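You operate a simulated robot arm through the tools that you are given. There is no shell and no other tool.

Carry out the task below with a simulated two-armed robot. There is one attempt and no reset: what you move stays moved.

## Task
Do the morning check of the empty chain hoist.
Fine: hoist key on, run the hook up until its limit lamp lights, push the hoist stop in, press the lower button to see that nothing moves, pull the stop out, then lower to 50 cm and turn the key off. Hands off the hook while it runs.

Only the result counts: the job must be done as asked and must still hold three seconds after the hand-in. Knocking over, shifting, dropping, spilling or breaking anything else fails it.

## Robot
Two 7-joint arms with two-finger parallel grippers on one trunk that stands fixed in place. Base frame: the origin is at the foot of the trunk, x ahead of it, y to its left, z up. Units: mm, degrees, N and s.
The left shoulder is at [26, 174, 1436], the right one opposite. With the tool pointing down near the work surface each hand reaches from about 180 to 660 mm from the base axis, measured 20 degrees to its own side. Payload 3.6 kg a hand.
Tool frame (each hand has its own): the origin (TCP) lies between the finger pads and is the grasp point; the fingertips stand 30 mm ahead of it; z points along the fingers, y is the line along which they close. Largest opening 110 mm; finger width 20, thickness 10; the body of the gripper, 48 by 112 mm, starts 55 mm behind the TCP.
Orientation is that of the tool frame in the base frame, as a unit quaternion [w, x, y, z]. With the fingers straight down and closing along the base's y, the tool's x points along the base's -x, its y along +y and its z along -z.

## Interface
- The arms move only by the tool drive_tool. It takes "left_increments", "right_increments" or both (then of equal length, played together; a hand with none holds still); each is a list that holds one entry, the list of rows, each a list of 7 numbers: the shift along the tool's x, y, z in units of 25 mm (1.0 is 25 mm), then the turn, a rotation vector about the tool's x, y, z in units of 8 degrees (1.0 is 8 degrees), then the finger opening in mm, from 0 to 110. In form: [[[dx, dy, dz, rx, ry, rz, gripper], ...]]. A call has 1 to 20 rows; each row shifts and turns the commanded pose from where the row before left it, along the tool's axes as they then stand. A call with a number of a shift or a turn outside -1 to 1 is refused whole. Rows are played at 5 a second. More than 50 mm and 8.6 degrees between two rows, or a gripper value outside its range, and nothing of the call is played. A pose out of reach is approached as far as the arm can. The call stops where the force on the tool passes 80 N (or 10 N more than at its start, if that is more) or the arm is blocked; 0.2 s more then pass. Each finger travels about 153 mm/s and halts on what it meets, pressing with about 29 N; the grip force reading is that of the motor and also rises with nothing between the fingers. The clock runs only during rows and for 0.2 s after the last one: add rows that do not move to give the fingers time. The reply holds the time, the measured pose of the TCP, the force on the tool along the base axes, the opening and the grip force, in the units named above and with some noise, with the torque about the TCP (base axes, N m) and any sound that the robot's microphone picked up.
- Cameras (640 x 400 px; columns grow to the right, rows downward): "scene" is now at [98, 45.3, 1645.1]; the picture's right is [0.49, -0.87, -0.00], its down [-0.22, -0.13, -0.97] and it looks along [0.84, 0.48, -0.25] (base axes); focal length 324 px, centre (320, 200). "left" rides on the left gripper at [72, -17, -103] in its tool frame; the picture's right is [0.23, 0.97, 0.00], its down [-0.76, 0.18, -0.62] and it looks along [-0.61, 0.14, 0.78] (tool axes); focal length 222 px, centre (320, 200). "right" rides on the right gripper at [73, 17, -103] in its tool frame; the picture's right is [-0.23, 0.97, 0.00], its down [-0.76, -0.18, -0.62] and it looks along [-0.61, -0.14, 0.78] (tool axes); focal length 222 px, centre (320, 200). There is no depth. A picture from a camera that has moved, and an enlarged one, comes with that camera's place and axes in the base frame and with its lens.
- get_image(camera): a new picture of that camera. The clock stands still meanwhile.
- move_column(by): slides the trunk up (or, below 0, down) by that many mm; the arms and the scene camera ride with it, the base frame stays. It gives what a move gives, with no picture.
- head_to(pan, tilt): turns the head with the scene camera to pan (to the left, within 86 degrees either way) and tilt (down, from -29 to 69), counted from straight ahead of the robot. It gives what a move gives.
- close_up(camera, box): a new picture of the part [left, top, right, bottom] of that camera's present view, enlarged. The clock stands still meanwhile.
- hand_in(): hands the job in; it is judged then, once.

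Nothing tells you positions but the pictures and the camera data. Unless the task says otherwise, let go and move clear before handing in.

The tools are called after "Emit:" as a command line: name --argument value ..., lists and objects as JSON in quotes. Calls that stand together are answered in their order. drive_tool: Moves the arms, as the interface text tells. Its arguments: {"type":"object","properties":{"left_increments":{"type":"array","items":{"type":"array","items":{"type":"array","items":{"type":"number"}}}},"right_increments":{"type":"array","items":{"type":"array","items":{"type":"array","items":{"type":"number"}}}}},"required":[]} The other tools are called the same way: move_column (by) slides the trunk up or down; head_to (pan, tilt) turns the head that bears the scene camera; get_image (camera) takes a picture; close_up (camera, box) takes an enlarged picture of a part of a camera's view; hand_in () hands the job in.

At the start:

```text
time: 0.0
left_position: [321.6, 470.9, 1561.7]
left_orientation: [0.0, 0.0, 1.0, 0.0]
left_force: [-0.9, 0.1, 0.0]
left_moment: [-0.03, -0.01, 0.0]
left_finger_gap: 110.3
left_finger_force: 0.0
right_position: [343.4, 49.7, 1555.5]
right_orientation: [-0.002, 0.002, 1.0, 0.0]
right_force: [-0.5, 0.1, -0.7]
right_moment: [-0.03, 0.02, -0.01]
right_finger_gap: 110.0
right_finger_force: 0.1
trunk travel left (down, up): [-550.0, 213.0]
head pan, tilt: [29.6, 14.7]
```

scene: 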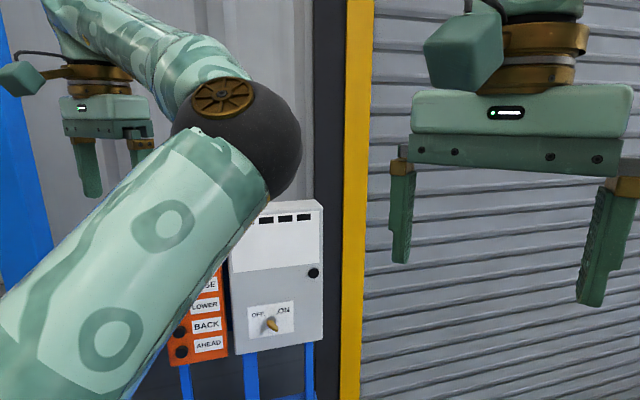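
right: 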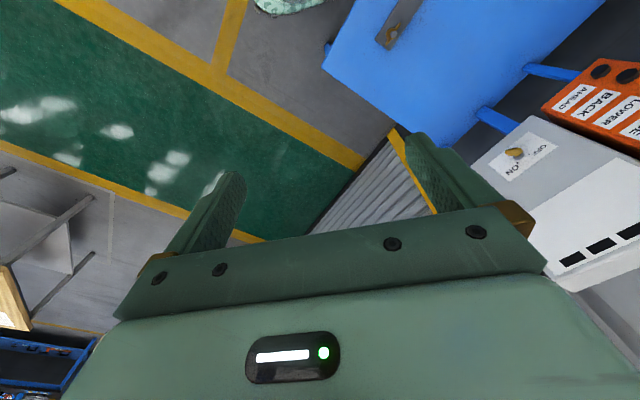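
left: 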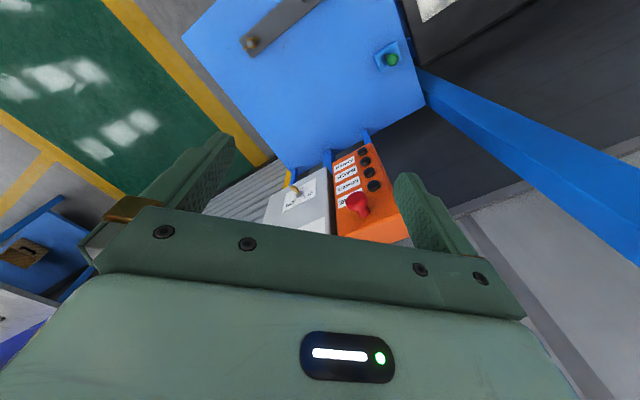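

I see an orange button box with a red stop and a grey key box over a blue table, partly hidden by the left arm. I'll look around with the head before moving anything.

Emit:
close_up --camera "scene" --box '[160, 180, 360, 400]'

Emit:
close_up --camera "left" --box '[180, 0, 480, 260]'

Emit:
close_up --camera "right" --box '[320, 0, 640, 300]'

```text
1.82 times, centred on (260, 290) of scene
camera zoom: at [98.0, 45.3, 1645.1], right [0.49, -0.87, 0.0], down [-0.22, -0.13, -0.97], along [0.84, 0.48, -0.25], focal length 590 px, centre (429, 36)
```

zoom: 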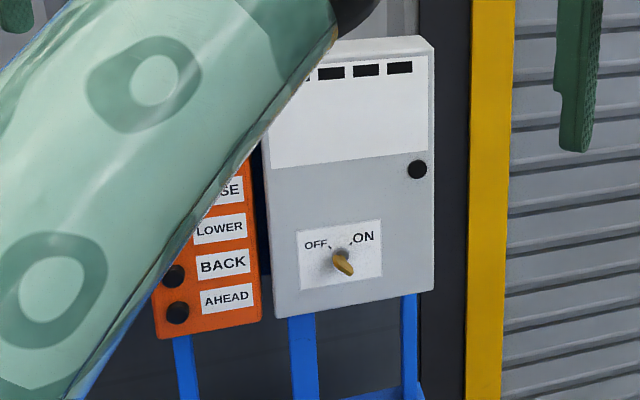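

```text
1.54 times, centred on (330, 130) of left
camera zoom: at [249.9, 453.9, 1663.8], right [-0.23, 0.97, 0.0], down [0.76, 0.18, 0.62], along [0.61, 0.14, -0.78], focal length 342 px, centre (305, 308)
```

zoom: 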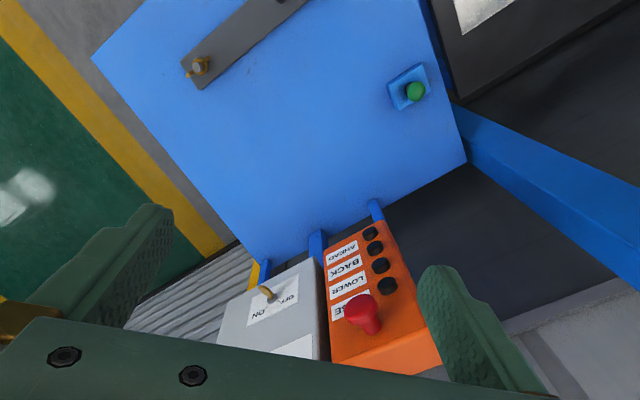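

```text
1.33 times, centred on (480, 150) of right
camera zoom: at [273.8, 66.3, 1658.6], right [0.23, 0.97, 0.0], down [0.76, -0.18, 0.62], along [0.6, -0.14, -0.78], focal length 296 px, centre (107, 267)
```

zoom: 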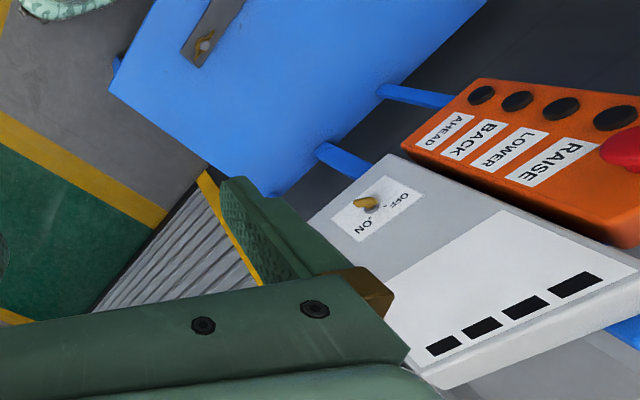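

The left arm blocks the view of the button box. I'll turn the head to see the hoist, the hook and the rest of the cell.

Emit:
head_to --pan 60 --tilt 10

Emit:
get_image --camera "scene"

Emit:
head_to --pan 0 --tilt 10

Emit:
get_image --camera "scene"

Emit:
head_to --pan -50 --tilt 10

Emit:
get_image --camera "scene"

Emit:
head_to --pan 10 --tilt 50

Emit:
get_image --camera "scene"

Emit:
head_to --pan 20 --tilt -25

Emit:
get_image --camera "scene"

```text
time: 0.9
left_position: [321.4, 470.5, 1560.8]
left_orientation: [0.0, 0.0, 1.0, 0.0]
left_force: [0.4, 0.8, 0.2]
left_moment: [-0.01, -0.02, -0.01]
left_finger_gap: 109.8
left_finger_force: 0.0
right_position: [346.0, 49.4, 1555.0]
right_orientation: [-0.002, 0.0, 1.0, 0.001]
right_force: [-0.1, 0.1, 0.7]
right_moment: [0.01, -0.03, 0.02]
right_finger_gap: 109.9
right_finger_force: 0.1
trunk travel left (down, up): [-550.0, 213.0]
head pan, tilt: [60.0, 10.0]
```

```text
taken
camera scene: at [63.4, 79.6, 1652.8], right [0.87, -0.5, 0.0], down [-0.09, -0.15, -0.98], along [0.49, 0.85, -0.17], focal length 324 px, centre (320, 200)
```

scene: 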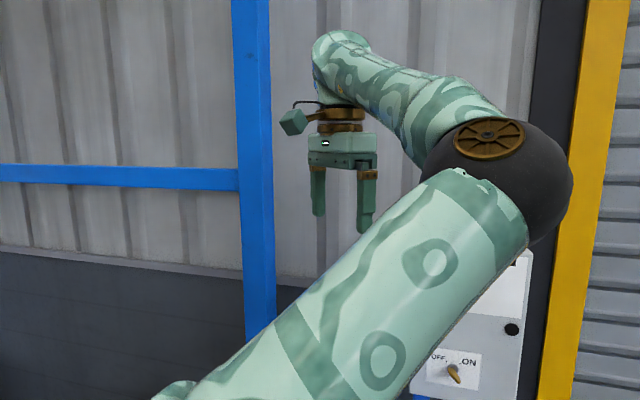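

```text
time: 2.2
left_position: [322.5, 470.4, 1560.8]
left_orientation: [0.002, 0.0, 1.0, 0.0]
left_force: [0.7, -0.2, 0.3]
left_moment: [-0.01, 0.0, -0.03]
left_finger_gap: 110.2
left_finger_force: 0.0
right_position: [345.0, 48.8, 1555.6]
right_orientation: [-0.001, 0.0, 1.0, 0.001]
right_force: [0.1, 0.0, 0.6]
right_moment: [0.01, 0.02, -0.04]
right_finger_gap: 110.0
right_finger_force: 0.0
trunk travel left (down, up): [-550.0, 213.0]
head pan, tilt: [0.0, 10.0]
```

```text
taken
camera scene: at [109.8, -0.8, 1652.8], right [0.0, -1.0, 0.0], down [-0.17, 0.0, -0.98], along [0.98, 0.0, -0.17], focal length 324 px, centre (320, 200)
```

scene: 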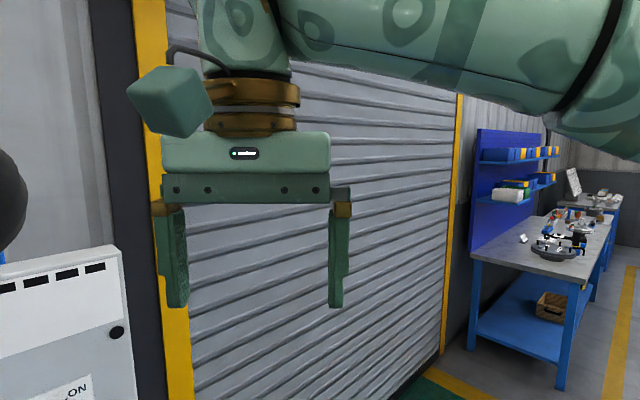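

```text
time: 3.4
left_position: [321.5, 470.4, 1561.5]
left_orientation: [0.0, 0.0, 1.0, 0.0]
left_force: [-0.4, 0.6, -0.3]
left_moment: [0.03, 0.01, -0.01]
left_finger_gap: 110.1
left_finger_force: 0.1
right_position: [345.1, 50.3, 1554.9]
right_orientation: [-0.002, 0.0, 1.0, 0.001]
right_force: [-0.9, 0.2, 0.1]
right_moment: [0.02, 0.01, 0.0]
right_finger_gap: 110.1
right_finger_force: 0.1
trunk travel left (down, up): [-550.0, 213.0]
head pan, tilt: [-50.0, 10.0]
```

```text
taken
camera scene: at [76.7, -72.0, 1652.8], right [-0.77, -0.64, 0.0], down [-0.11, 0.13, -0.98], along [0.63, -0.75, -0.17], focal length 324 px, centre (320, 200)
```

scene: 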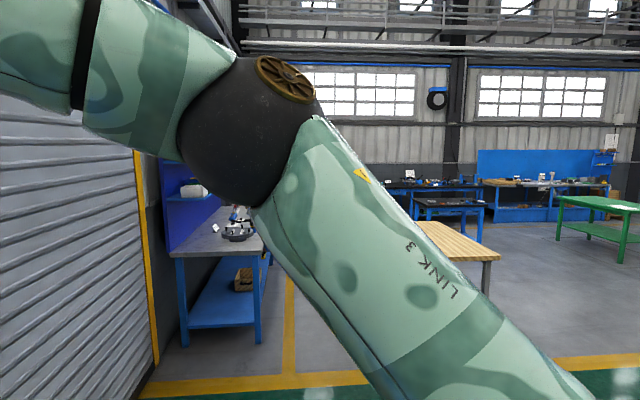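

```text
time: 4.7
left_position: [322.4, 470.6, 1561.3]
left_orientation: [0.0, 0.0, 1.0, 0.0]
left_force: [0.7, -0.4, 0.9]
left_moment: [0.02, 0.01, -0.02]
left_finger_gap: 110.2
left_finger_force: 0.1
right_position: [345.6, 49.1, 1555.9]
right_orientation: [-0.002, 0.001, 1.0, 0.001]
right_force: [-0.2, -0.3, -0.3]
right_moment: [0.03, 0.01, -0.02]
right_finger_gap: 110.3
right_finger_force: 0.0
trunk travel left (down, up): [-550.0, 213.0]
head pan, tilt: [10.0, 50.0]
```

```text
taken
camera scene: at [92.7, 12.4, 1591.0], right [0.17, -0.98, 0.0], down [-0.75, -0.13, -0.64], along [0.63, 0.11, -0.77], focal length 324 px, centre (320, 200)
```

scene: 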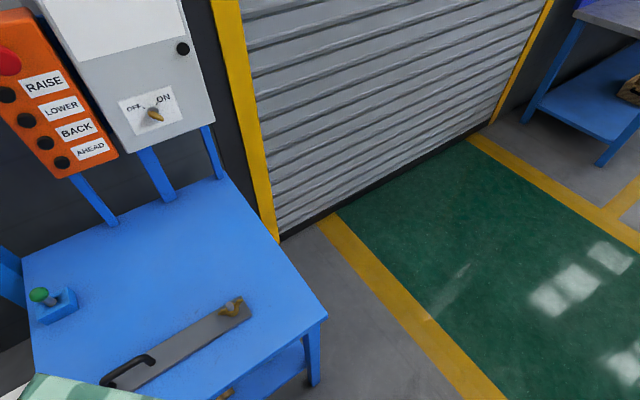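

```text
time: 6.2
left_position: [322.8, 470.0, 1561.6]
left_orientation: [0.001, 0.0, 1.0, 0.0]
left_force: [0.2, -0.2, -0.7]
left_moment: [-0.01, 0.05, 0.01]
left_finger_gap: 110.1
left_finger_force: 0.0
right_position: [345.6, 48.9, 1556.1]
right_orientation: [-0.002, 0.0, 1.0, 0.001]
right_force: [0.4, 0.6, -0.2]
right_moment: [-0.02, 0.0, -0.02]
right_finger_gap: 110.0
right_finger_force: 0.1
trunk travel left (down, up): [-550.0, 213.0]
head pan, tilt: [20.0, -25.0]
```

```text
taken
camera scene: at [83.6, 23.4, 1704.5], right [0.34, -0.94, 0.0], down [0.4, 0.14, -0.91], along [0.85, 0.31, 0.42], focal length 324 px, centre (320, 200)
```

scene: 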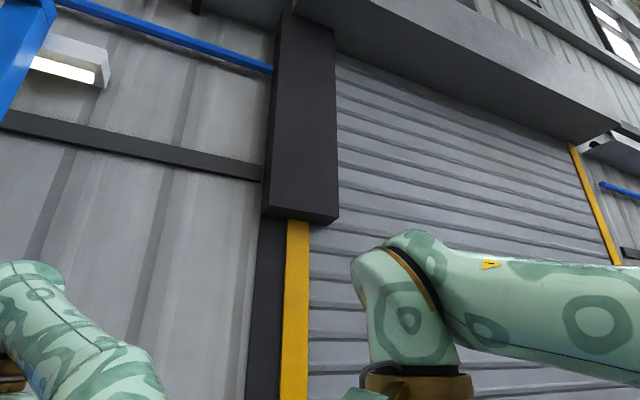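

So far I see a blue table with a pendant box, a key box, a small green-knobbed switch and a handled bar; no hoist yet. I'll look further left, and down behind the left arm.

Emit:
head_to --pan 86 --tilt 5

Emit:
get_image --camera "scene"

Emit:
head_to --pan 80 --tilt -28

Emit:
get_image --camera "scene"

Emit:
head_to --pan 60 --tilt 50

Emit:
get_image --camera "scene"

Emit:
head_to --pan -85 --tilt 20

Emit:
get_image --camera "scene"

Emit:
head_to --pan 35 --tilt 62

Emit:
get_image --camera "scene"

```text
time: 7.6
left_position: [321.8, 470.2, 1561.6]
left_orientation: [0.0, -0.001, 1.0, 0.0]
left_force: [0.5, -0.1, -0.1]
left_moment: [0.03, 0.01, 0.01]
left_finger_gap: 109.9
left_finger_force: 0.0
right_position: [345.2, 49.5, 1554.9]
right_orientation: [-0.002, 0.001, 1.0, 0.001]
right_force: [-0.8, 0.1, -0.6]
right_moment: [0.0, 0.02, -0.03]
right_finger_gap: 110.0
right_finger_force: 0.0
trunk travel left (down, up): [-550.0, 213.0]
head pan, tilt: [85.9, 5.0]
```

```text
taken
camera scene: at [23.4, 90.7, 1660.9], right [1.0, -0.07, 0.0], down [-0.01, -0.09, -1.0], along [0.07, 0.99, -0.09], focal length 324 px, centre (320, 200)
```

scene: 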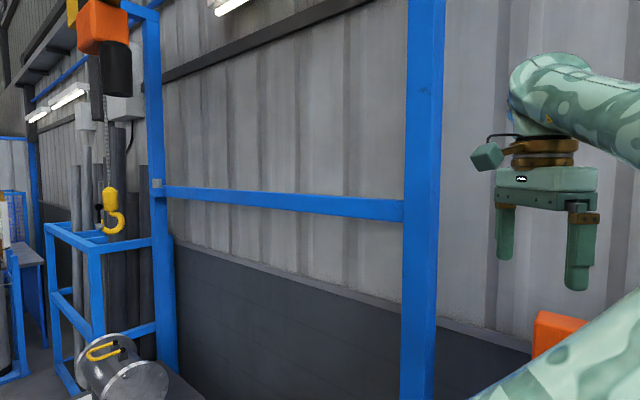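

```text
time: 8.6
left_position: [322.3, 470.2, 1560.5]
left_orientation: [0.0, 0.0, 1.0, -0.001]
left_force: [-0.7, 0.3, 0.7]
left_moment: [-0.02, 0.0, -0.04]
left_finger_gap: 109.9
left_finger_force: 0.0
right_position: [345.6, 48.5, 1555.5]
right_orientation: [-0.001, 0.001, 1.0, 0.001]
right_force: [0.4, -0.1, -0.4]
right_moment: [0.03, -0.04, -0.02]
right_finger_gap: 109.9
right_finger_force: 0.0
trunk travel left (down, up): [-550.0, 213.0]
head pan, tilt: [80.0, -28.0]
```

```text
taken
camera scene: at [28.6, 65.9, 1708.1], right [0.98, -0.17, 0.0], down [0.08, 0.46, -0.88], along [0.15, 0.87, 0.47], focal length 324 px, centre (320, 200)
```

scene: 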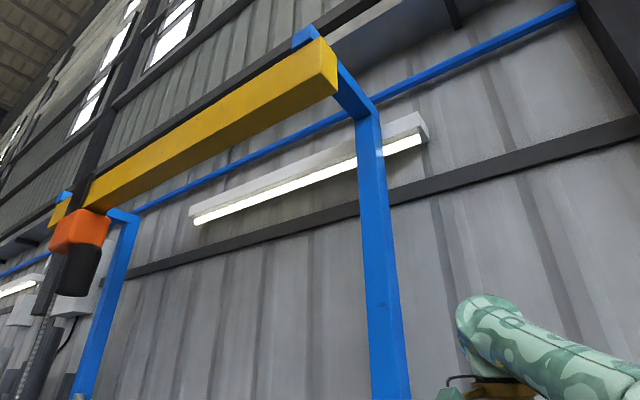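

```text
time: 10.1
left_position: [322.4, 471.1, 1562.2]
left_orientation: [0.0, 0.0, 1.0, 0.0]
left_force: [0.5, -0.3, 0.2]
left_moment: [0.01, -0.02, 0.0]
left_finger_gap: 110.0
left_finger_force: 0.1
right_position: [345.9, 48.9, 1555.4]
right_orientation: [-0.002, 0.001, 1.0, 0.001]
right_force: [-0.3, -0.1, 0.5]
right_moment: [-0.01, -0.04, 0.01]
right_finger_gap: 110.0
right_finger_force: 0.1
trunk travel left (down, up): [-550.0, 213.0]
head pan, tilt: [60.0, 50.0]
```

```text
taken
camera scene: at [55.3, 65.9, 1591.0], right [0.87, -0.5, 0.0], down [-0.38, -0.66, -0.64], along [0.32, 0.56, -0.77], focal length 324 px, centre (320, 200)
```

scene: 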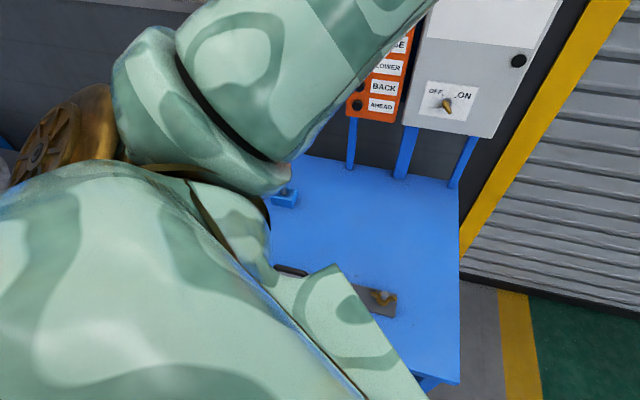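

```text
time: 12.3
left_position: [322.5, 471.6, 1561.8]
left_orientation: [0.001, 0.0, 1.0, 0.001]
left_force: [0.0, -0.4, 0.0]
left_moment: [0.0, 0.0, -0.04]
left_finger_gap: 109.9
left_finger_force: 0.0
right_position: [344.9, 48.5, 1556.4]
right_orientation: [-0.002, 0.001, 1.0, 0.001]
right_force: [0.1, -0.1, 0.2]
right_moment: [0.0, -0.01, -0.01]
right_finger_gap: 109.9
right_finger_force: 0.0
trunk travel left (down, up): [-550.0, 213.0]
head pan, tilt: [-85.0, 20.0]
```

```text
taken
camera scene: at [25.0, -93.6, 1636.6], right [-1.0, -0.09, 0.0], down [-0.03, 0.34, -0.94], along [0.08, -0.94, -0.34], focal length 324 px, centre (320, 200)
```

scene: 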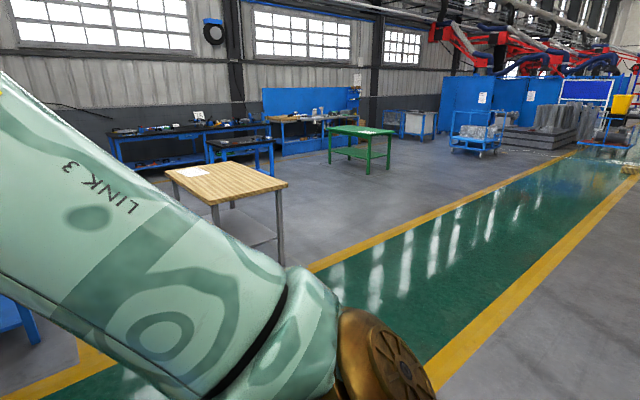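

```text
time: 14.3
left_position: [322.8, 470.2, 1561.5]
left_orientation: [0.0, 0.0, 1.0, 0.0]
left_force: [-0.1, 0.2, -0.2]
left_moment: [-0.02, -0.03, -0.02]
left_finger_gap: 110.0
left_finger_force: 0.0
right_position: [345.0, 48.4, 1555.9]
right_orientation: [-0.002, 0.001, 1.0, 0.001]
right_force: [0.5, 0.2, -0.2]
right_moment: [0.01, 0.02, -0.01]
right_finger_gap: 109.6
right_finger_force: 0.0
trunk travel left (down, up): [-550.0, 213.0]
head pan, tilt: [35.0, 62.0]
```

```text
taken
camera scene: at [69.5, 36.0, 1576.1], right [0.57, -0.82, 0.0], down [-0.72, -0.51, -0.47], along [0.38, 0.27, -0.88], focal length 324 px, centre (320, 200)
```

scene: 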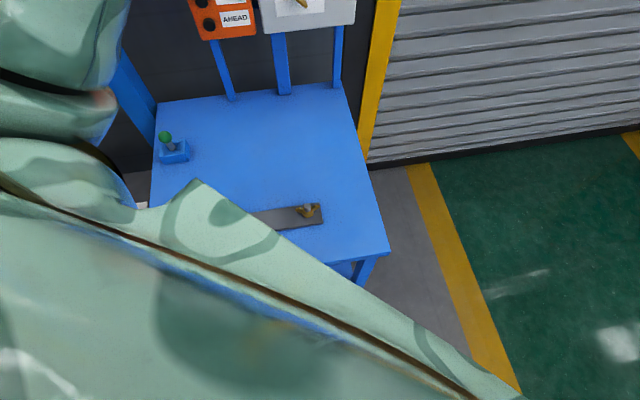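

The hoist is to the left: an orange trolley on the yellow beam with a yellow hook hanging on a chain. I'll zoom in there for the limit lamp and a height scale, and on the pendant and key box.

Emit:
head_to --pan 86 --tilt 5

Emit:
close_up --camera "scene" --box '[0, 0, 200, 125]'

Emit:
close_up --camera "scene" --box '[0, 120, 240, 400]'

Emit:
head_to --pan 86 --tilt 40

Emit:
get_image --camera "scene"

Emit:
head_to --pan 20 --tilt 25

Emit:
get_image --camera "scene"

Emit:
close_up --camera "scene" --box '[160, 60, 360, 260]'

```text
time: 15.6
left_position: [322.1, 470.5, 1560.6]
left_orientation: [0.0, -0.001, 1.0, -0.001]
left_force: [0.2, 0.9, -0.4]
left_moment: [0.01, 0.02, -0.04]
left_finger_gap: 109.9
left_finger_force: 0.1
right_position: [344.6, 51.2, 1554.8]
right_orientation: [-0.002, 0.001, 1.0, 0.0]
right_force: [0.6, -0.2, 0.6]
right_moment: [0.01, 0.01, 0.03]
right_finger_gap: 110.1
right_finger_force: 0.1
trunk travel left (down, up): [-550.0, 213.0]
head pan, tilt: [85.9, 5.0]
```

```text
3.20 times, centred on (100, 62) of scene
camera zoom: at [23.4, 90.8, 1660.8], right [1.0, -0.07, 0.0], down [-0.01, -0.09, -1.0], along [0.07, 0.99, -0.09], focal length 1038 px, centre (1024, 640)
```

zoom: 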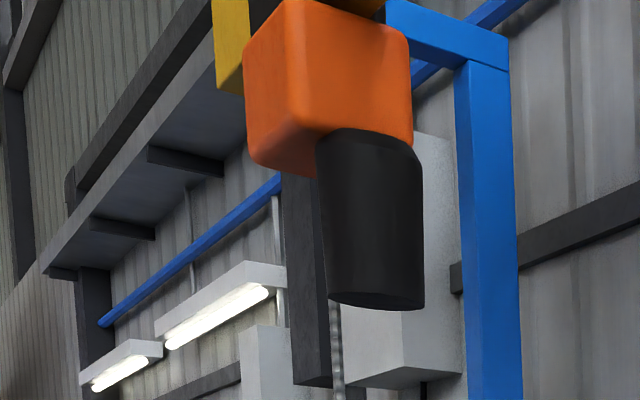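

```text
1.43 times, centred on (120, 260) of scene
camera zoom: at [23.4, 90.8, 1660.8], right [1.0, -0.07, 0.0], down [-0.01, -0.09, -1.0], along [0.07, 0.99, -0.09], focal length 463 px, centre (606, 114)
```

zoom: 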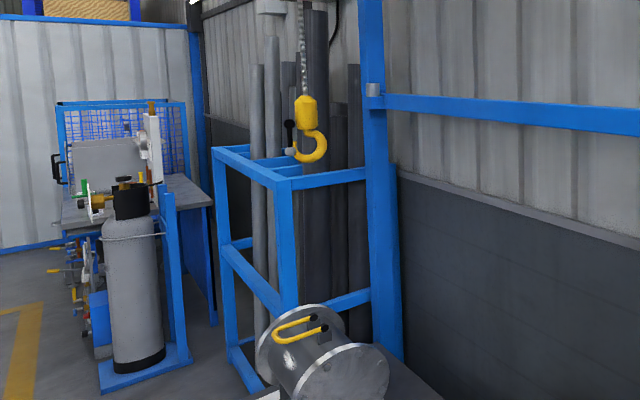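

```text
time: 16.6
left_position: [321.8, 470.9, 1561.9]
left_orientation: [0.0, 0.0, 1.0, 0.0]
left_force: [-0.5, 0.7, -0.1]
left_moment: [0.0, -0.05, 0.0]
left_finger_gap: 110.2
left_finger_force: 0.1
right_position: [345.4, 48.9, 1553.9]
right_orientation: [-0.002, 0.0, 1.0, 0.001]
right_force: [0.3, -0.2, -0.3]
right_moment: [0.0, 0.0, 0.03]
right_finger_gap: 109.9
right_finger_force: 0.0
trunk travel left (down, up): [-550.0, 213.0]
head pan, tilt: [85.9, 40.0]
```

```text
taken
camera scene: at [22.8, 84.0, 1605.2], right [1.0, -0.07, 0.0], down [-0.05, -0.64, -0.77], along [0.05, 0.76, -0.64], focal length 324 px, centre (320, 200)
```

scene: 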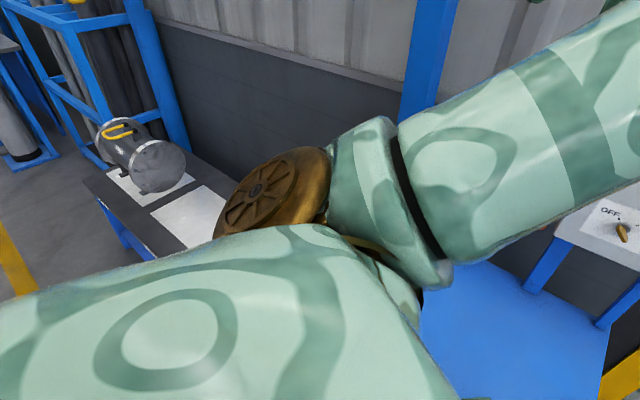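

```text
time: 18.0
left_position: [322.9, 469.8, 1561.7]
left_orientation: [0.0, 0.0, 1.0, 0.0]
left_force: [0.0, -0.7, -0.5]
left_moment: [0.01, -0.01, 0.02]
left_finger_gap: 110.1
left_finger_force: 0.1
right_position: [344.1, 49.5, 1555.3]
right_orientation: [-0.002, 0.0, 1.0, 0.001]
right_force: [0.4, 0.1, -0.3]
right_moment: [-0.03, -0.03, 0.0]
right_finger_gap: 110.0
right_finger_force: 0.2
trunk travel left (down, up): [-550.0, 213.0]
head pan, tilt: [20.0, 25.0]
```

```text
taken
camera scene: at [103.4, 30.7, 1628.4], right [0.34, -0.94, 0.0], down [-0.4, -0.14, -0.91], along [0.85, 0.31, -0.42], focal length 324 px, centre (320, 200)
```

scene: 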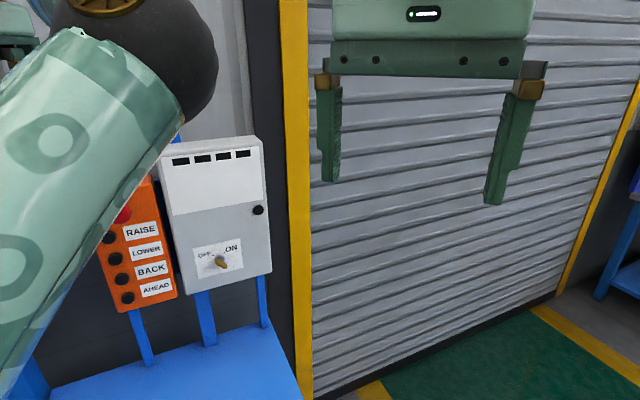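

```text
2.00 times, centred on (260, 160) of scene
camera zoom: at [103.4, 30.7, 1628.4], right [0.34, -0.94, 0.0], down [-0.4, -0.14, -0.91], along [0.85, 0.31, -0.42], focal length 649 px, centre (440, 280)
```

zoom: 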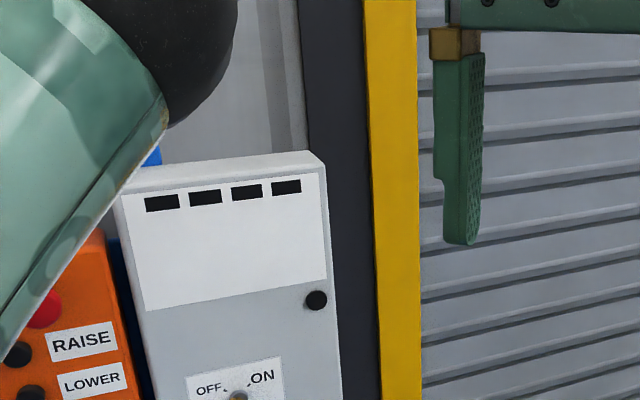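

The key box (OFF/ON knob near [614, 468, 1175]) and the pendant sit on a wall plane that faces the robot at about 38° to the left. I'll turn the left hand towards the panel in free space so that its camera sees it.

Emit:
drive_tool --left_increments '[[[0, 0, 0, 0, -1, 0, 110], [0, 0, 0, 0, -1, 0, 110], [0, 0, 0, 0, -1, 0, 110], [0, 0, 0, 0, -1, 0, 110], [0, 0, 0, 0, -1, 0, 110], [0, 0, 0, 0, -1, 0, 110], [0, 0, 0, 0, -1, 0, 110], [0, 0, 0, 0, -1, 0, 110]]]'

Emit:
get_image --camera "left"

Emit:
get_image --camera "scene"

```text
time: 19.8
left_position: [321.8, 469.3, 1561.7]
left_orientation: [0.53, 0.0, 0.848, 0.001]
left_force: [0.6, 0.0, 0.7]
left_moment: [0.01, -0.01, -0.01]
left_finger_gap: 109.9
left_finger_force: 0.1
right_position: [344.4, 49.3, 1555.1]
right_orientation: [-0.002, 0.001, 1.0, 0.0]
right_force: [0.3, 0.4, 0.0]
right_moment: [-0.02, -0.01, -0.02]
right_finger_gap: 110.0
right_finger_force: 0.1
trunk travel left (down, up): [-550.0, 213.0]
head pan, tilt: [20.0, 25.0]
```

```text
taken
camera left: at [197.5, 454.0, 1540.2], right [-0.1, 0.97, -0.2], down [-0.23, 0.18, 0.96], along [0.97, 0.14, 0.2], focal length 222 px, centre (320, 200)
```

left: 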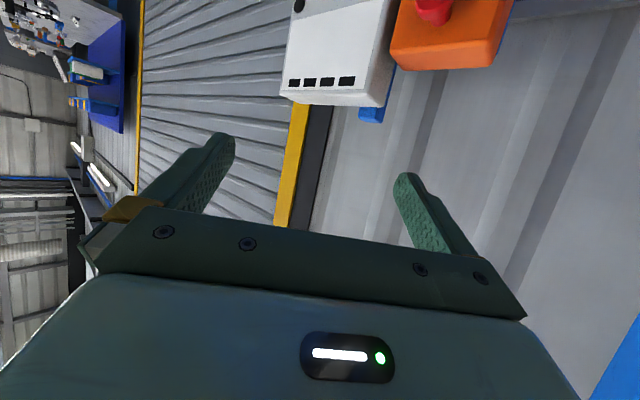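

```text
taken
camera scene: at [103.0, 30.8, 1628.5], right [0.34, -0.94, 0.0], down [-0.4, -0.14, -0.91], along [0.85, 0.31, -0.42], focal length 324 px, centre (320, 200)
```

scene: 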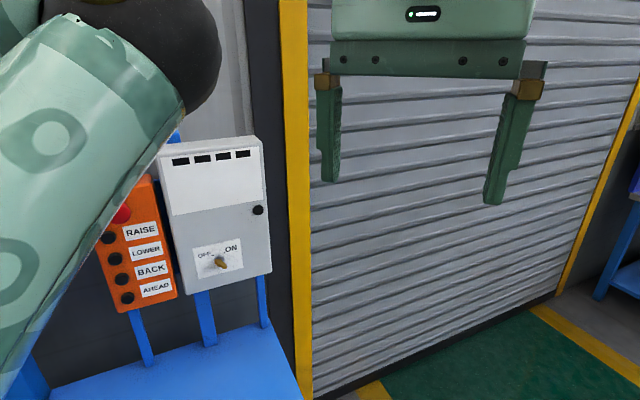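

The left hand turned freely. Next I'll yaw it towards the panel and bring it lower, staying well short of the boxes.

Emit:
drive_tool --left_increments '[[[0, 0, 0, -0.854, 0, -0.416, 110], [0, 0, 0, -0.854, 0, -0.416, 110], [0, 0, 0, -0.854, 0, -0.416, 110], [0, 0, 0, -0.854, 0, -0.416, 110], [0, 0, 0, -0.854, 0, -0.416, 110], [0.865, -0.376, 0.3, 0, 0, 0, 110], [0.865, -0.376, 0.3, 0, 0, 0, 110], [0.865, -0.376, 0.3, 0, 0, 0, 110], [0.865, -0.376, 0.3, 0, 0, 0, 110], [0.865, -0.376, 0.3, 0, 0, 0, 110], [0.865, -0.376, 0.3, 0, 0, 0, 110], [0.865, -0.376, 0.3, 0, 0, 0, 110], [0.865, -0.376, 0.3, 0, 0, 0, 110]]]'

Emit:
get_image --camera "left"

Emit:
get_image --camera "scene"

Emit:
get_image --camera "right"

```text
time: 22.6
left_position: [390.0, 413.3, 1397.6]
left_orientation: [0.501, -0.275, 0.802, 0.172]
left_force: [0.3, -0.5, -0.4]
left_moment: [-0.03, 0.04, -0.02]
left_finger_gap: 109.8
left_finger_force: 0.0
left hand out of reach, approached as far as the arm can: row 9, 10, 11, 12, 13
right_position: [344.7, 51.0, 1555.5]
right_orientation: [0.0, 0.001, 1.0, 0.0]
right_force: [0.3, 0.7, -0.1]
right_moment: [-0.01, 0.0, 0.02]
right_finger_gap: 110.1
right_finger_force: 0.0
trunk travel left (down, up): [-550.0, 213.0]
head pan, tilt: [20.0, 25.0]
```

```text
taken
camera left: at [301.3, 325.0, 1377.2], right [-0.68, 0.71, -0.2], down [-0.29, 0.0, 0.96], along [0.68, 0.71, 0.2], focal length 222 px, centre (320, 200)
```

left: 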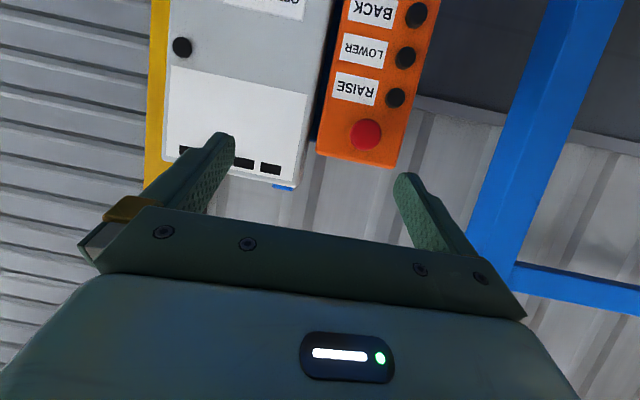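

```text
taken
camera scene: at [102.6, 32.0, 1628.5], right [0.34, -0.94, 0.0], down [-0.4, -0.15, -0.91], along [0.85, 0.31, -0.42], focal length 324 px, centre (320, 200)
```

scene: 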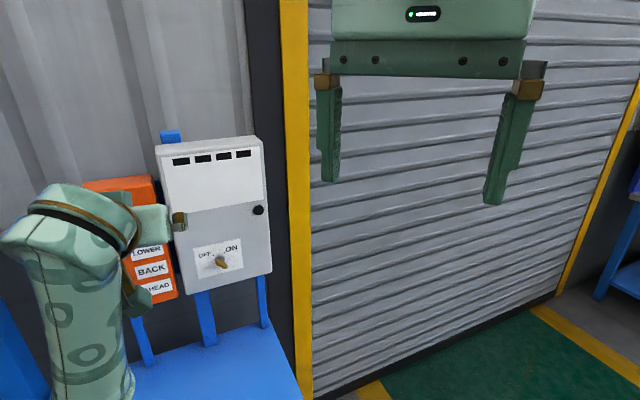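

```text
taken
camera right: at [273.0, 67.8, 1658.6], right [0.23, 0.97, 0.0], down [0.76, -0.18, 0.62], along [0.6, -0.14, -0.78], focal length 222 px, centre (320, 200)
```

right: 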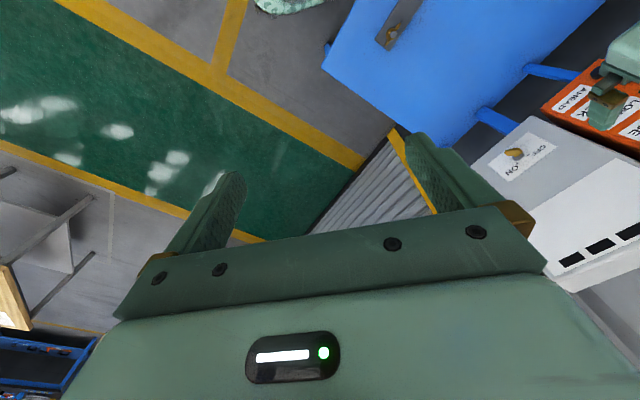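

The left hand stopped because it was folded too close to the shoulder, but its camera now faces the boxes. I'll zoom in from both cameras to measure the panel accurately.

Emit:
close_up --camera "left" --box '[140, 0, 460, 200]'

Emit:
close_up --camera "scene" --box '[80, 120, 280, 320]'

Emit:
close_up --camera "scene" --box '[180, 180, 280, 280]'

```text
2.00 times, centred on (300, 100) of left
camera zoom: at [301.3, 325.0, 1377.2], right [-0.68, 0.71, -0.2], down [-0.29, 0.0, 0.96], along [0.68, 0.71, 0.2], focal length 444 px, centre (360, 400)
```

zoom: 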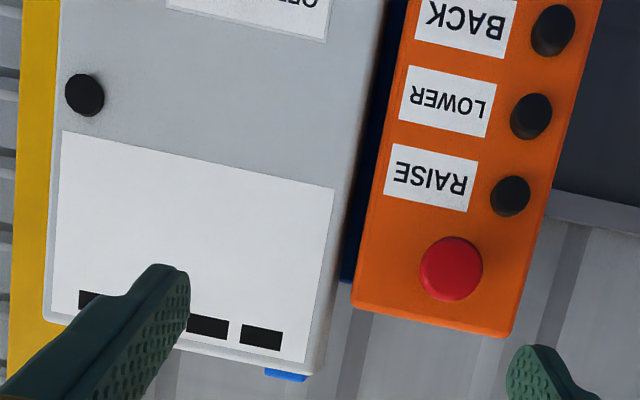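

```text
2.00 times, centred on (180, 220) of scene
camera zoom: at [102.6, 32.0, 1628.5], right [0.34, -0.94, 0.0], down [-0.4, -0.15, -0.91], along [0.85, 0.31, -0.42], focal length 649 px, centre (600, 160)
```

zoom: 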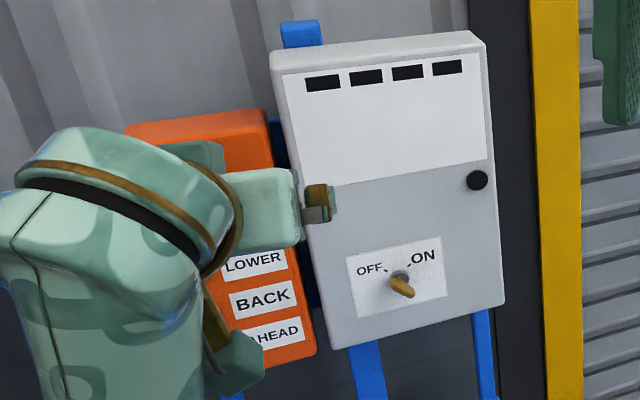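

```text
4.00 times, centred on (230, 230) of scene
camera zoom: at [102.6, 32.0, 1628.5], right [0.34, -0.94, 0.0], down [-0.4, -0.15, -0.91], along [0.85, 0.31, -0.42], focal length 1297 px, centre (680, 80)
```

zoom: 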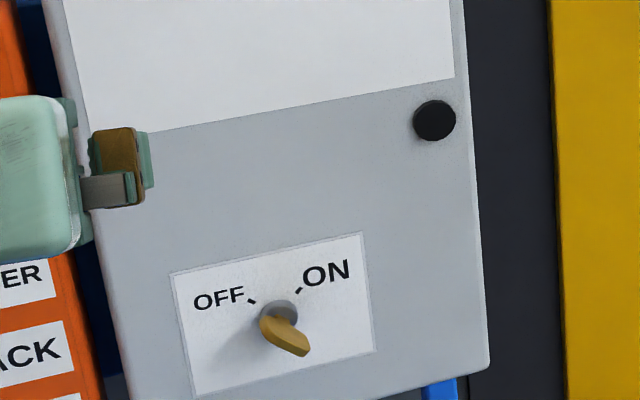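

By triangulation the key box face is vertical, faces about pan 46° and has its top right corner near [733, 399, 1438]; the pendant is to its left and a bit deeper. I'll move the hand forward and level it to point at the panel, still about 90 mm off, for a second view.

Emit:
drive_tool --left_increments '[[[0.1, -0.19, 0.8, 0, 0, 0, 60], [0.1, -0.19, 0.8, 0, 0, 0, 60], [0.1, -0.19, 0.8, 0, 0, 0, 60], [0, 0, 0, 0, -1, 0, 60], [0, 0, 0, 0, -1, 0, 60], [0, 0, 0, 0, -1, 0, 60]]]'

Emit:
get_image --camera "left"

Emit:
get_image --camera "scene"

```text
time: 24.0
left_position: [438.1, 433.7, 1365.7]
left_orientation: [0.658, -0.235, 0.679, 0.226]
left_force: [0.7, 0.3, 0.0]
left_moment: [-0.01, 0.01, 0.01]
left_finger_gap: 59.8
left_finger_force: 0.0
right_position: [345.1, 49.0, 1555.8]
right_orientation: [-0.002, 0.0, 1.0, 0.001]
right_force: [0.2, 0.0, 0.6]
right_moment: [0.0, -0.02, 0.0]
right_finger_gap: 110.0
right_finger_force: 0.1
trunk travel left (down, up): [-550.0, 213.0]
head pan, tilt: [20.0, 25.0]
```

```text
taken
camera left: at [365.8, 355.5, 1295.6], right [-0.61, 0.76, -0.23], down [-0.58, -0.23, 0.78], along [0.54, 0.61, 0.58], focal length 222 px, centre (320, 200)
```

left: 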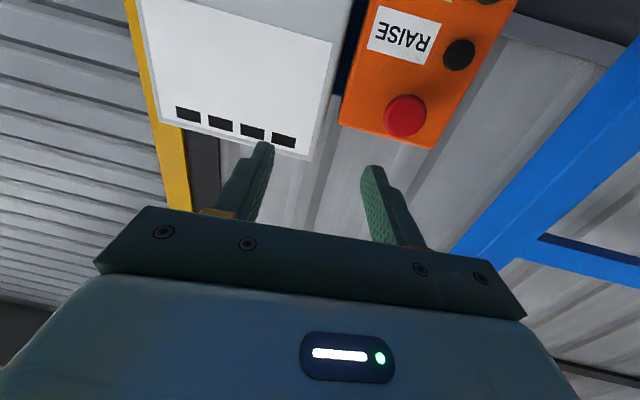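

```text
taken
camera scene: at [103.1, 30.6, 1628.5], right [0.34, -0.94, 0.0], down [-0.4, -0.14, -0.91], along [0.85, 0.31, -0.42], focal length 324 px, centre (320, 200)
```

scene: 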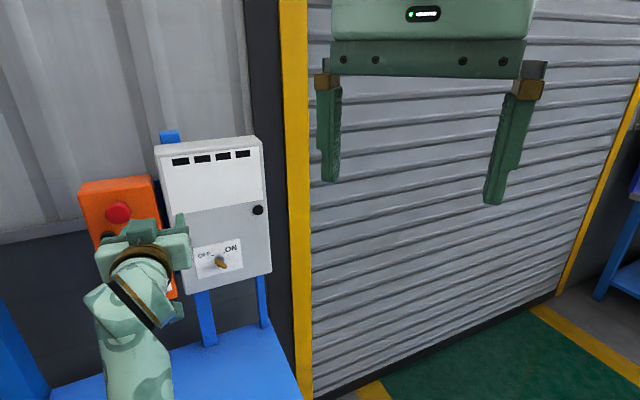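

The red stop comes out at about [493, 589, 1341], RAISE at [474, 607, 1283] with a 55 mm button spacing, and the key at about [614, 468, 1175]. I'll move the left hand in front of the key, keeping the fingertips about 70 mm off it.

Emit:
drive_tool --left_increments '[[[0.8725, -0.48, 0.3, 0, 0, 0, 60], [0.8725, -0.48, 0.3, 0, 0, 0, 60], [0.8725, -0.48, 0.3, 0, 0, 0, 60], [0.8725, -0.48, 0.3, 0, 0, 0, 60], [0.8725, -0.48, 0.3, 0, 0, 0, 60], [0.8725, -0.48, 0.3, 0, 0, 0, 60], [0.8725, -0.48, 0.3, 0, 0, 0, 60], [0.8725, -0.48, 0.3, 0, 0, 0, 60], [0, 0, 0, -1, 0, 0, 60]]]'

Emit:
get_image --camera "left"

Emit:
get_image --camera "scene"

```text
time: 24.9
left_position: [475.2, 455.9, 1316.5]
left_orientation: [0.668, -0.192, 0.656, 0.295]
left_force: [-0.3, 0.0, 0.0]
left_moment: [0.0, -0.02, 0.0]
left_finger_gap: 60.0
left_finger_force: 0.0
right_position: [344.2, 48.5, 1554.6]
right_orientation: [-0.001, 0.001, 1.0, 0.001]
right_force: [0.1, 0.5, -0.5]
right_moment: [0.02, 0.03, 0.03]
right_finger_gap: 109.9
right_finger_force: 0.2
trunk travel left (down, up): [-550.0, 213.0]
head pan, tilt: [20.0, 25.0]
stopped in row 4 (left hand): the arm was blocked; the commanded pose is now the measured one
```

```text
taken
camera left: at [405.4, 386.6, 1235.0], right [-0.64, 0.76, -0.1], down [-0.56, -0.38, 0.74], along [0.52, 0.52, 0.67], focal length 222 px, centre (320, 200)
```

left: 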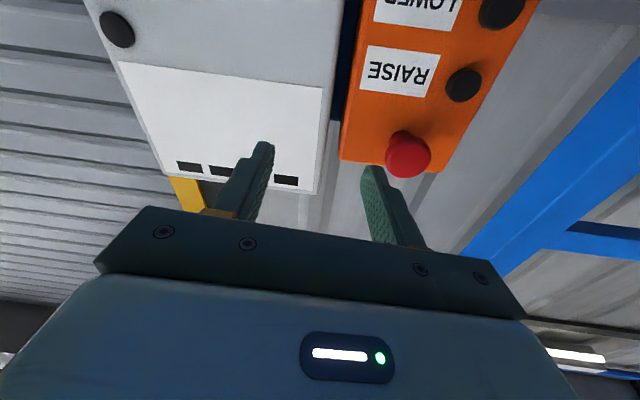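

```text
taken
camera scene: at [103.7, 30.6, 1628.4], right [0.34, -0.94, 0.0], down [-0.4, -0.14, -0.91], along [0.85, 0.31, -0.42], focal length 324 px, centre (320, 200)
```

scene: 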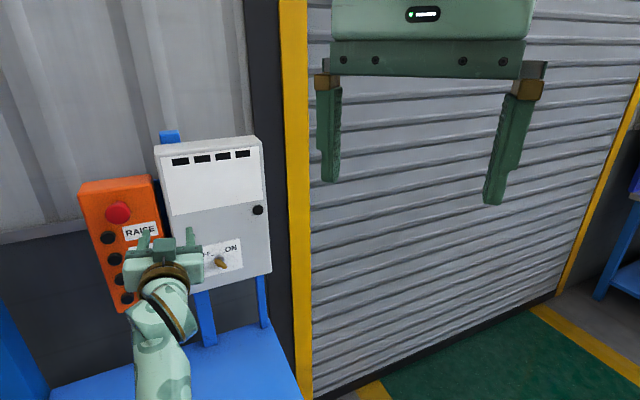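

The arm reports being blocked partway, and its forearm comes up from below. I'll look down at the elbow region before moving again.

Emit:
head_to --pan 35 --tilt 55

Emit:
get_image --camera "scene"

Emit:
head_to --pan 75 --tilt 45

Emit:
get_image --camera "scene"

Emit:
get_image --camera "right"

```text
time: 25.9
left_position: [474.6, 454.7, 1315.6]
left_orientation: [0.668, -0.192, 0.656, 0.295]
left_force: [0.1, 0.3, 0.2]
left_moment: [-0.02, 0.02, -0.01]
left_finger_gap: 59.9
left_finger_force: 0.0
right_position: [345.2, 47.8, 1554.7]
right_orientation: [-0.002, 0.001, 1.0, 0.001]
right_force: [0.6, -0.5, -1.3]
right_moment: [0.02, 0.01, 0.02]
right_finger_gap: 109.9
right_finger_force: 0.0
trunk travel left (down, up): [-550.0, 213.0]
head pan, tilt: [35.0, 55.0]
```

```text
taken
camera scene: at [75.9, 40.4, 1584.5], right [0.57, -0.82, 0.0], down [-0.67, -0.47, -0.57], along [0.47, 0.33, -0.82], focal length 324 px, centre (320, 200)
```

scene: 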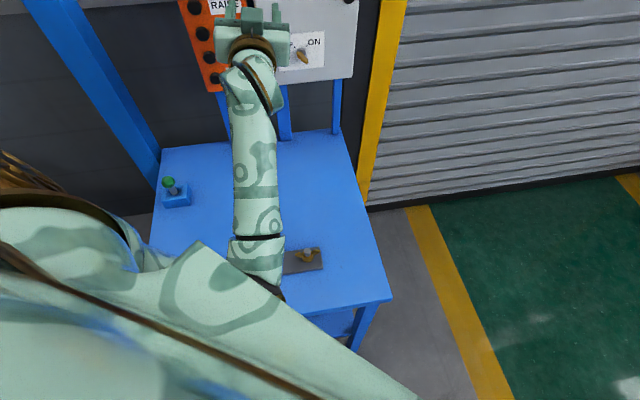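

```text
time: 27.0
left_position: [474.6, 454.3, 1315.1]
left_orientation: [0.667, -0.192, 0.656, 0.295]
left_force: [0.8, 0.4, -0.9]
left_moment: [0.0, -0.01, 0.01]
left_finger_gap: 60.2
left_finger_force: 0.1
right_position: [344.6, 49.0, 1554.1]
right_orientation: [-0.002, 0.001, 1.0, 0.0]
right_force: [-0.1, 0.1, -0.9]
right_moment: [-0.01, -0.01, -0.02]
right_finger_gap: 110.0
right_finger_force: 0.0
trunk travel left (down, up): [-550.0, 213.0]
head pan, tilt: [75.0, 45.0]
```

```text
taken
camera scene: at [37.9, 77.6, 1597.9], right [0.97, -0.26, 0.0], down [-0.18, -0.68, -0.71], along [0.18, 0.68, -0.71], focal length 324 px, centre (320, 200)
```

scene: 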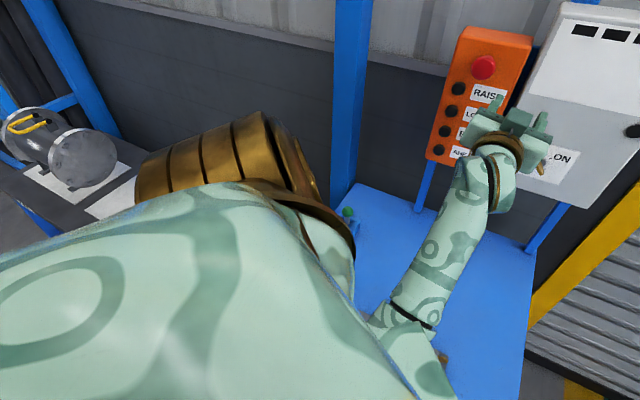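

```text
taken
camera right: at [273.8, 66.3, 1658.5], right [0.23, 0.97, 0.0], down [0.76, -0.18, 0.62], along [0.6, -0.14, -0.78], focal length 222 px, centre (320, 200)
```

right: 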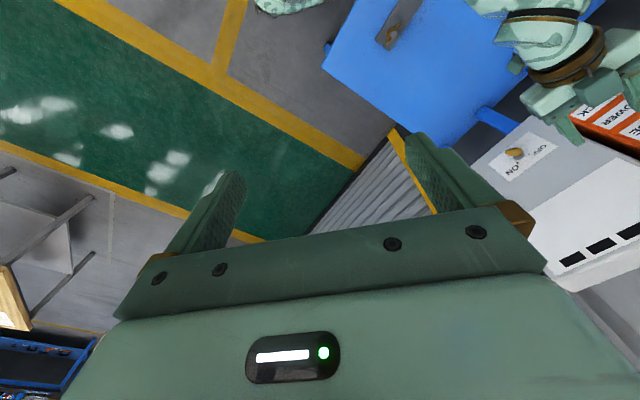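

The elbow has swung down and nothing is visibly touched, so the stop was most likely the arm reconfiguring. I'll level the tool again with a small turn and see if it moves freely.

Emit:
drive_tool --left_increments '[[[0, 0, 0, -0.1, 0.24, -0.46, 60], [0, 0, 0, -0.1, 0.24, -0.46, 60], [0, 0, 0, 0, 0, 0, 60]]]'

Emit:
drive_tool --left_increments '[[[0.5, -0.2, 0.1, 0, 0, 0, 60], [0.5, -0.2, 0.1, 0, 0, 0, 60], [0, 0, 0, 0, 0, 0, 60]]]'

Emit:
get_image --camera "scene"

```text
time: 27.8
left_position: [470.5, 472.1, 1329.8]
left_orientation: [0.664, -0.242, 0.65, 0.28]
left_force: [-0.1, -1.2, 0.4]
left_moment: [0.03, 0.01, 0.03]
left_finger_gap: 60.1
left_finger_force: 0.0
right_position: [344.4, 49.0, 1554.3]
right_orientation: [-0.001, 0.001, 1.0, 0.0]
right_force: [-0.4, 0.4, -1.0]
right_moment: [0.0, 0.01, -0.02]
right_finger_gap: 109.9
right_finger_force: 0.0
trunk travel left (down, up): [-550.0, 213.0]
head pan, tilt: [75.0, 45.0]
```

```text
time: 28.8
left_position: [476.7, 484.5, 1317.7]
left_orientation: [0.668, -0.23, 0.639, 0.304]
left_force: [-0.1, 0.1, -0.7]
left_moment: [0.01, 0.01, 0.0]
left_finger_gap: 60.0
left_finger_force: 0.1
right_position: [344.8, 49.4, 1554.3]
right_orientation: [-0.002, 0.0, 1.0, 0.0]
right_force: [-0.2, 0.6, 0.4]
right_moment: [0.0, -0.08, 0.0]
right_finger_gap: 110.0
right_finger_force: 0.0
trunk travel left (down, up): [-550.0, 213.0]
head pan, tilt: [75.0, 45.0]
stopped in row 3 (left hand): the arm was blocked; the commanded pose is now the measured one
```

```text
taken
camera scene: at [37.8, 77.8, 1597.9], right [0.97, -0.26, 0.0], down [-0.18, -0.68, -0.71], along [0.18, 0.68, -0.71], focal length 324 px, centre (320, 200)
```

scene: 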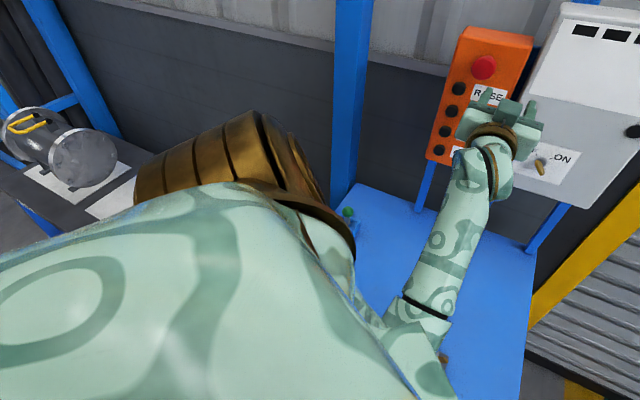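

The arm still isn't following freely although the tool meets no force, so part of the arm itself may be touching something. I'll turn the right hand so its camera can look at the left elbow.

Emit:
drive_tool --right_increments '[[[0, 0, 0, 0, 1, 0, 110], [0, 0, 0, 0, 1, 0, 110], [0, 0, 0, 0, 1, 0, 110], [0, 0, 0, 0, 0, 0, 110]]]'

Emit:
get_image --camera "right"

Emit:
head_to --pan 30 --tilt 69

Emit:
get_image --camera "scene"

```text
time: 29.8
left_position: [475.9, 484.0, 1316.0]
left_orientation: [0.668, -0.229, 0.639, 0.304]
left_force: [-0.6, 0.7, 0.0]
left_moment: [0.0, -0.01, -0.01]
left_finger_gap: 59.8
left_finger_force: 0.1
right_position: [333.0, 48.1, 1546.4]
right_orientation: [-0.21, 0.001, 0.978, 0.002]
right_force: [-0.1, -0.3, -0.3]
right_moment: [0.0, 0.0, -0.03]
right_finger_gap: 110.0
right_finger_force: 0.1
right hand out of reach, approached as far as the arm can: row 3
trunk travel left (down, up): [-550.0, 213.0]
head pan, tilt: [75.0, 45.0]
```

```text
taken
camera right: at [310.3, 64.6, 1671.9], right [0.21, 0.97, -0.09], down [0.95, -0.18, 0.26], along [0.23, -0.14, -0.96], focal length 222 px, centre (320, 200)
```

right: 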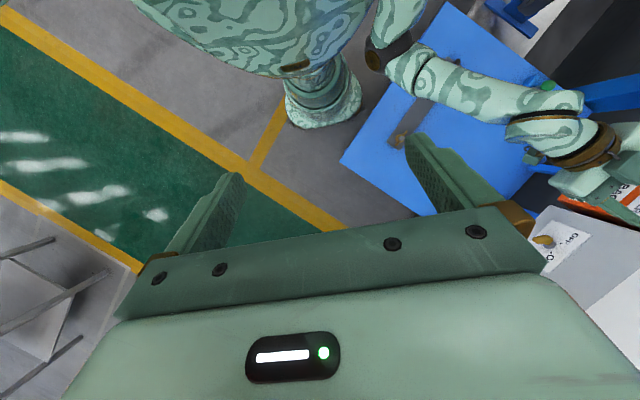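

```text
time: 30.9
left_position: [476.6, 483.8, 1316.6]
left_orientation: [0.668, -0.23, 0.639, 0.305]
left_force: [-0.2, 0.6, 0.6]
left_moment: [0.01, 0.0, 0.03]
left_finger_gap: 60.2
left_finger_force: 0.1
right_position: [332.6, 46.4, 1547.3]
right_orientation: [-0.209, 0.001, 0.978, 0.001]
right_force: [-0.1, -0.3, 0.2]
right_moment: [0.01, 0.01, 0.0]
right_finger_gap: 110.1
right_finger_force: 0.1
trunk travel left (down, up): [-550.0, 213.0]
head pan, tilt: [30.0, 68.8]
```

```text
taken
camera scene: at [65.2, 27.2, 1569.0], right [0.5, -0.87, 0.0], down [-0.81, -0.47, -0.36], along [0.31, 0.18, -0.93], focal length 324 px, centre (320, 200)
```

scene: 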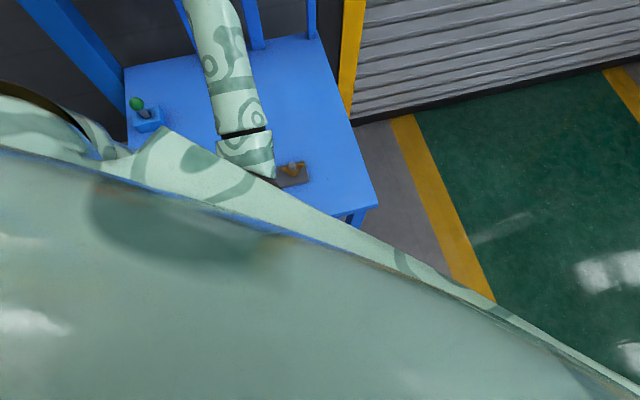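

The left elbow hangs right beside the trunk, which explains the blocking. Raising the trunk about 200 mm will stretch the arm down towards the panel and free the elbow.

Emit:
move_column --by 200

Emit:
get_image --camera "left"

```text
time: 33.1
left_position: [471.9, 497.6, 1529.3]
left_orientation: [0.671, -0.218, 0.629, 0.326]
left_force: [0.4, 0.2, -0.7]
left_moment: [0.04, 0.0, 0.0]
left_finger_gap: 60.3
left_finger_force: 0.1
right_position: [330.3, 46.8, 1750.9]
right_orientation: [-0.205, 0.004, 0.979, 0.004]
right_force: [1.5, -0.6, -0.7]
right_moment: [-0.01, -0.04, -0.03]
right_finger_gap: 109.8
right_finger_force: 0.0
trunk travel left (down, up): [-750.0, 13.0]
head pan, tilt: [30.0, 68.8]
```

```text
taken
camera left: at [411.5, 426.0, 1443.1], right [-0.7, 0.71, -0.11], down [-0.56, -0.44, 0.7], along [0.45, 0.55, 0.7], focal length 222 px, centre (320, 200)
```

left: 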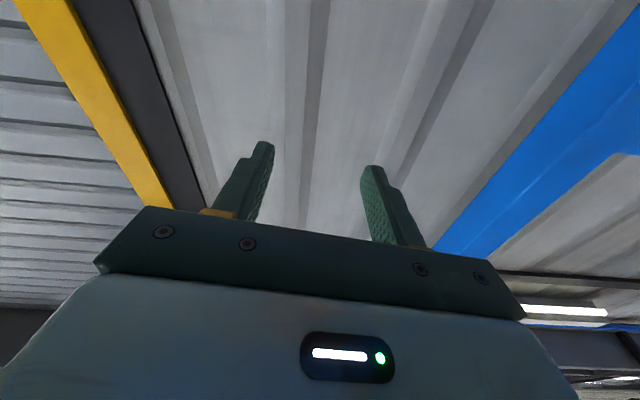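

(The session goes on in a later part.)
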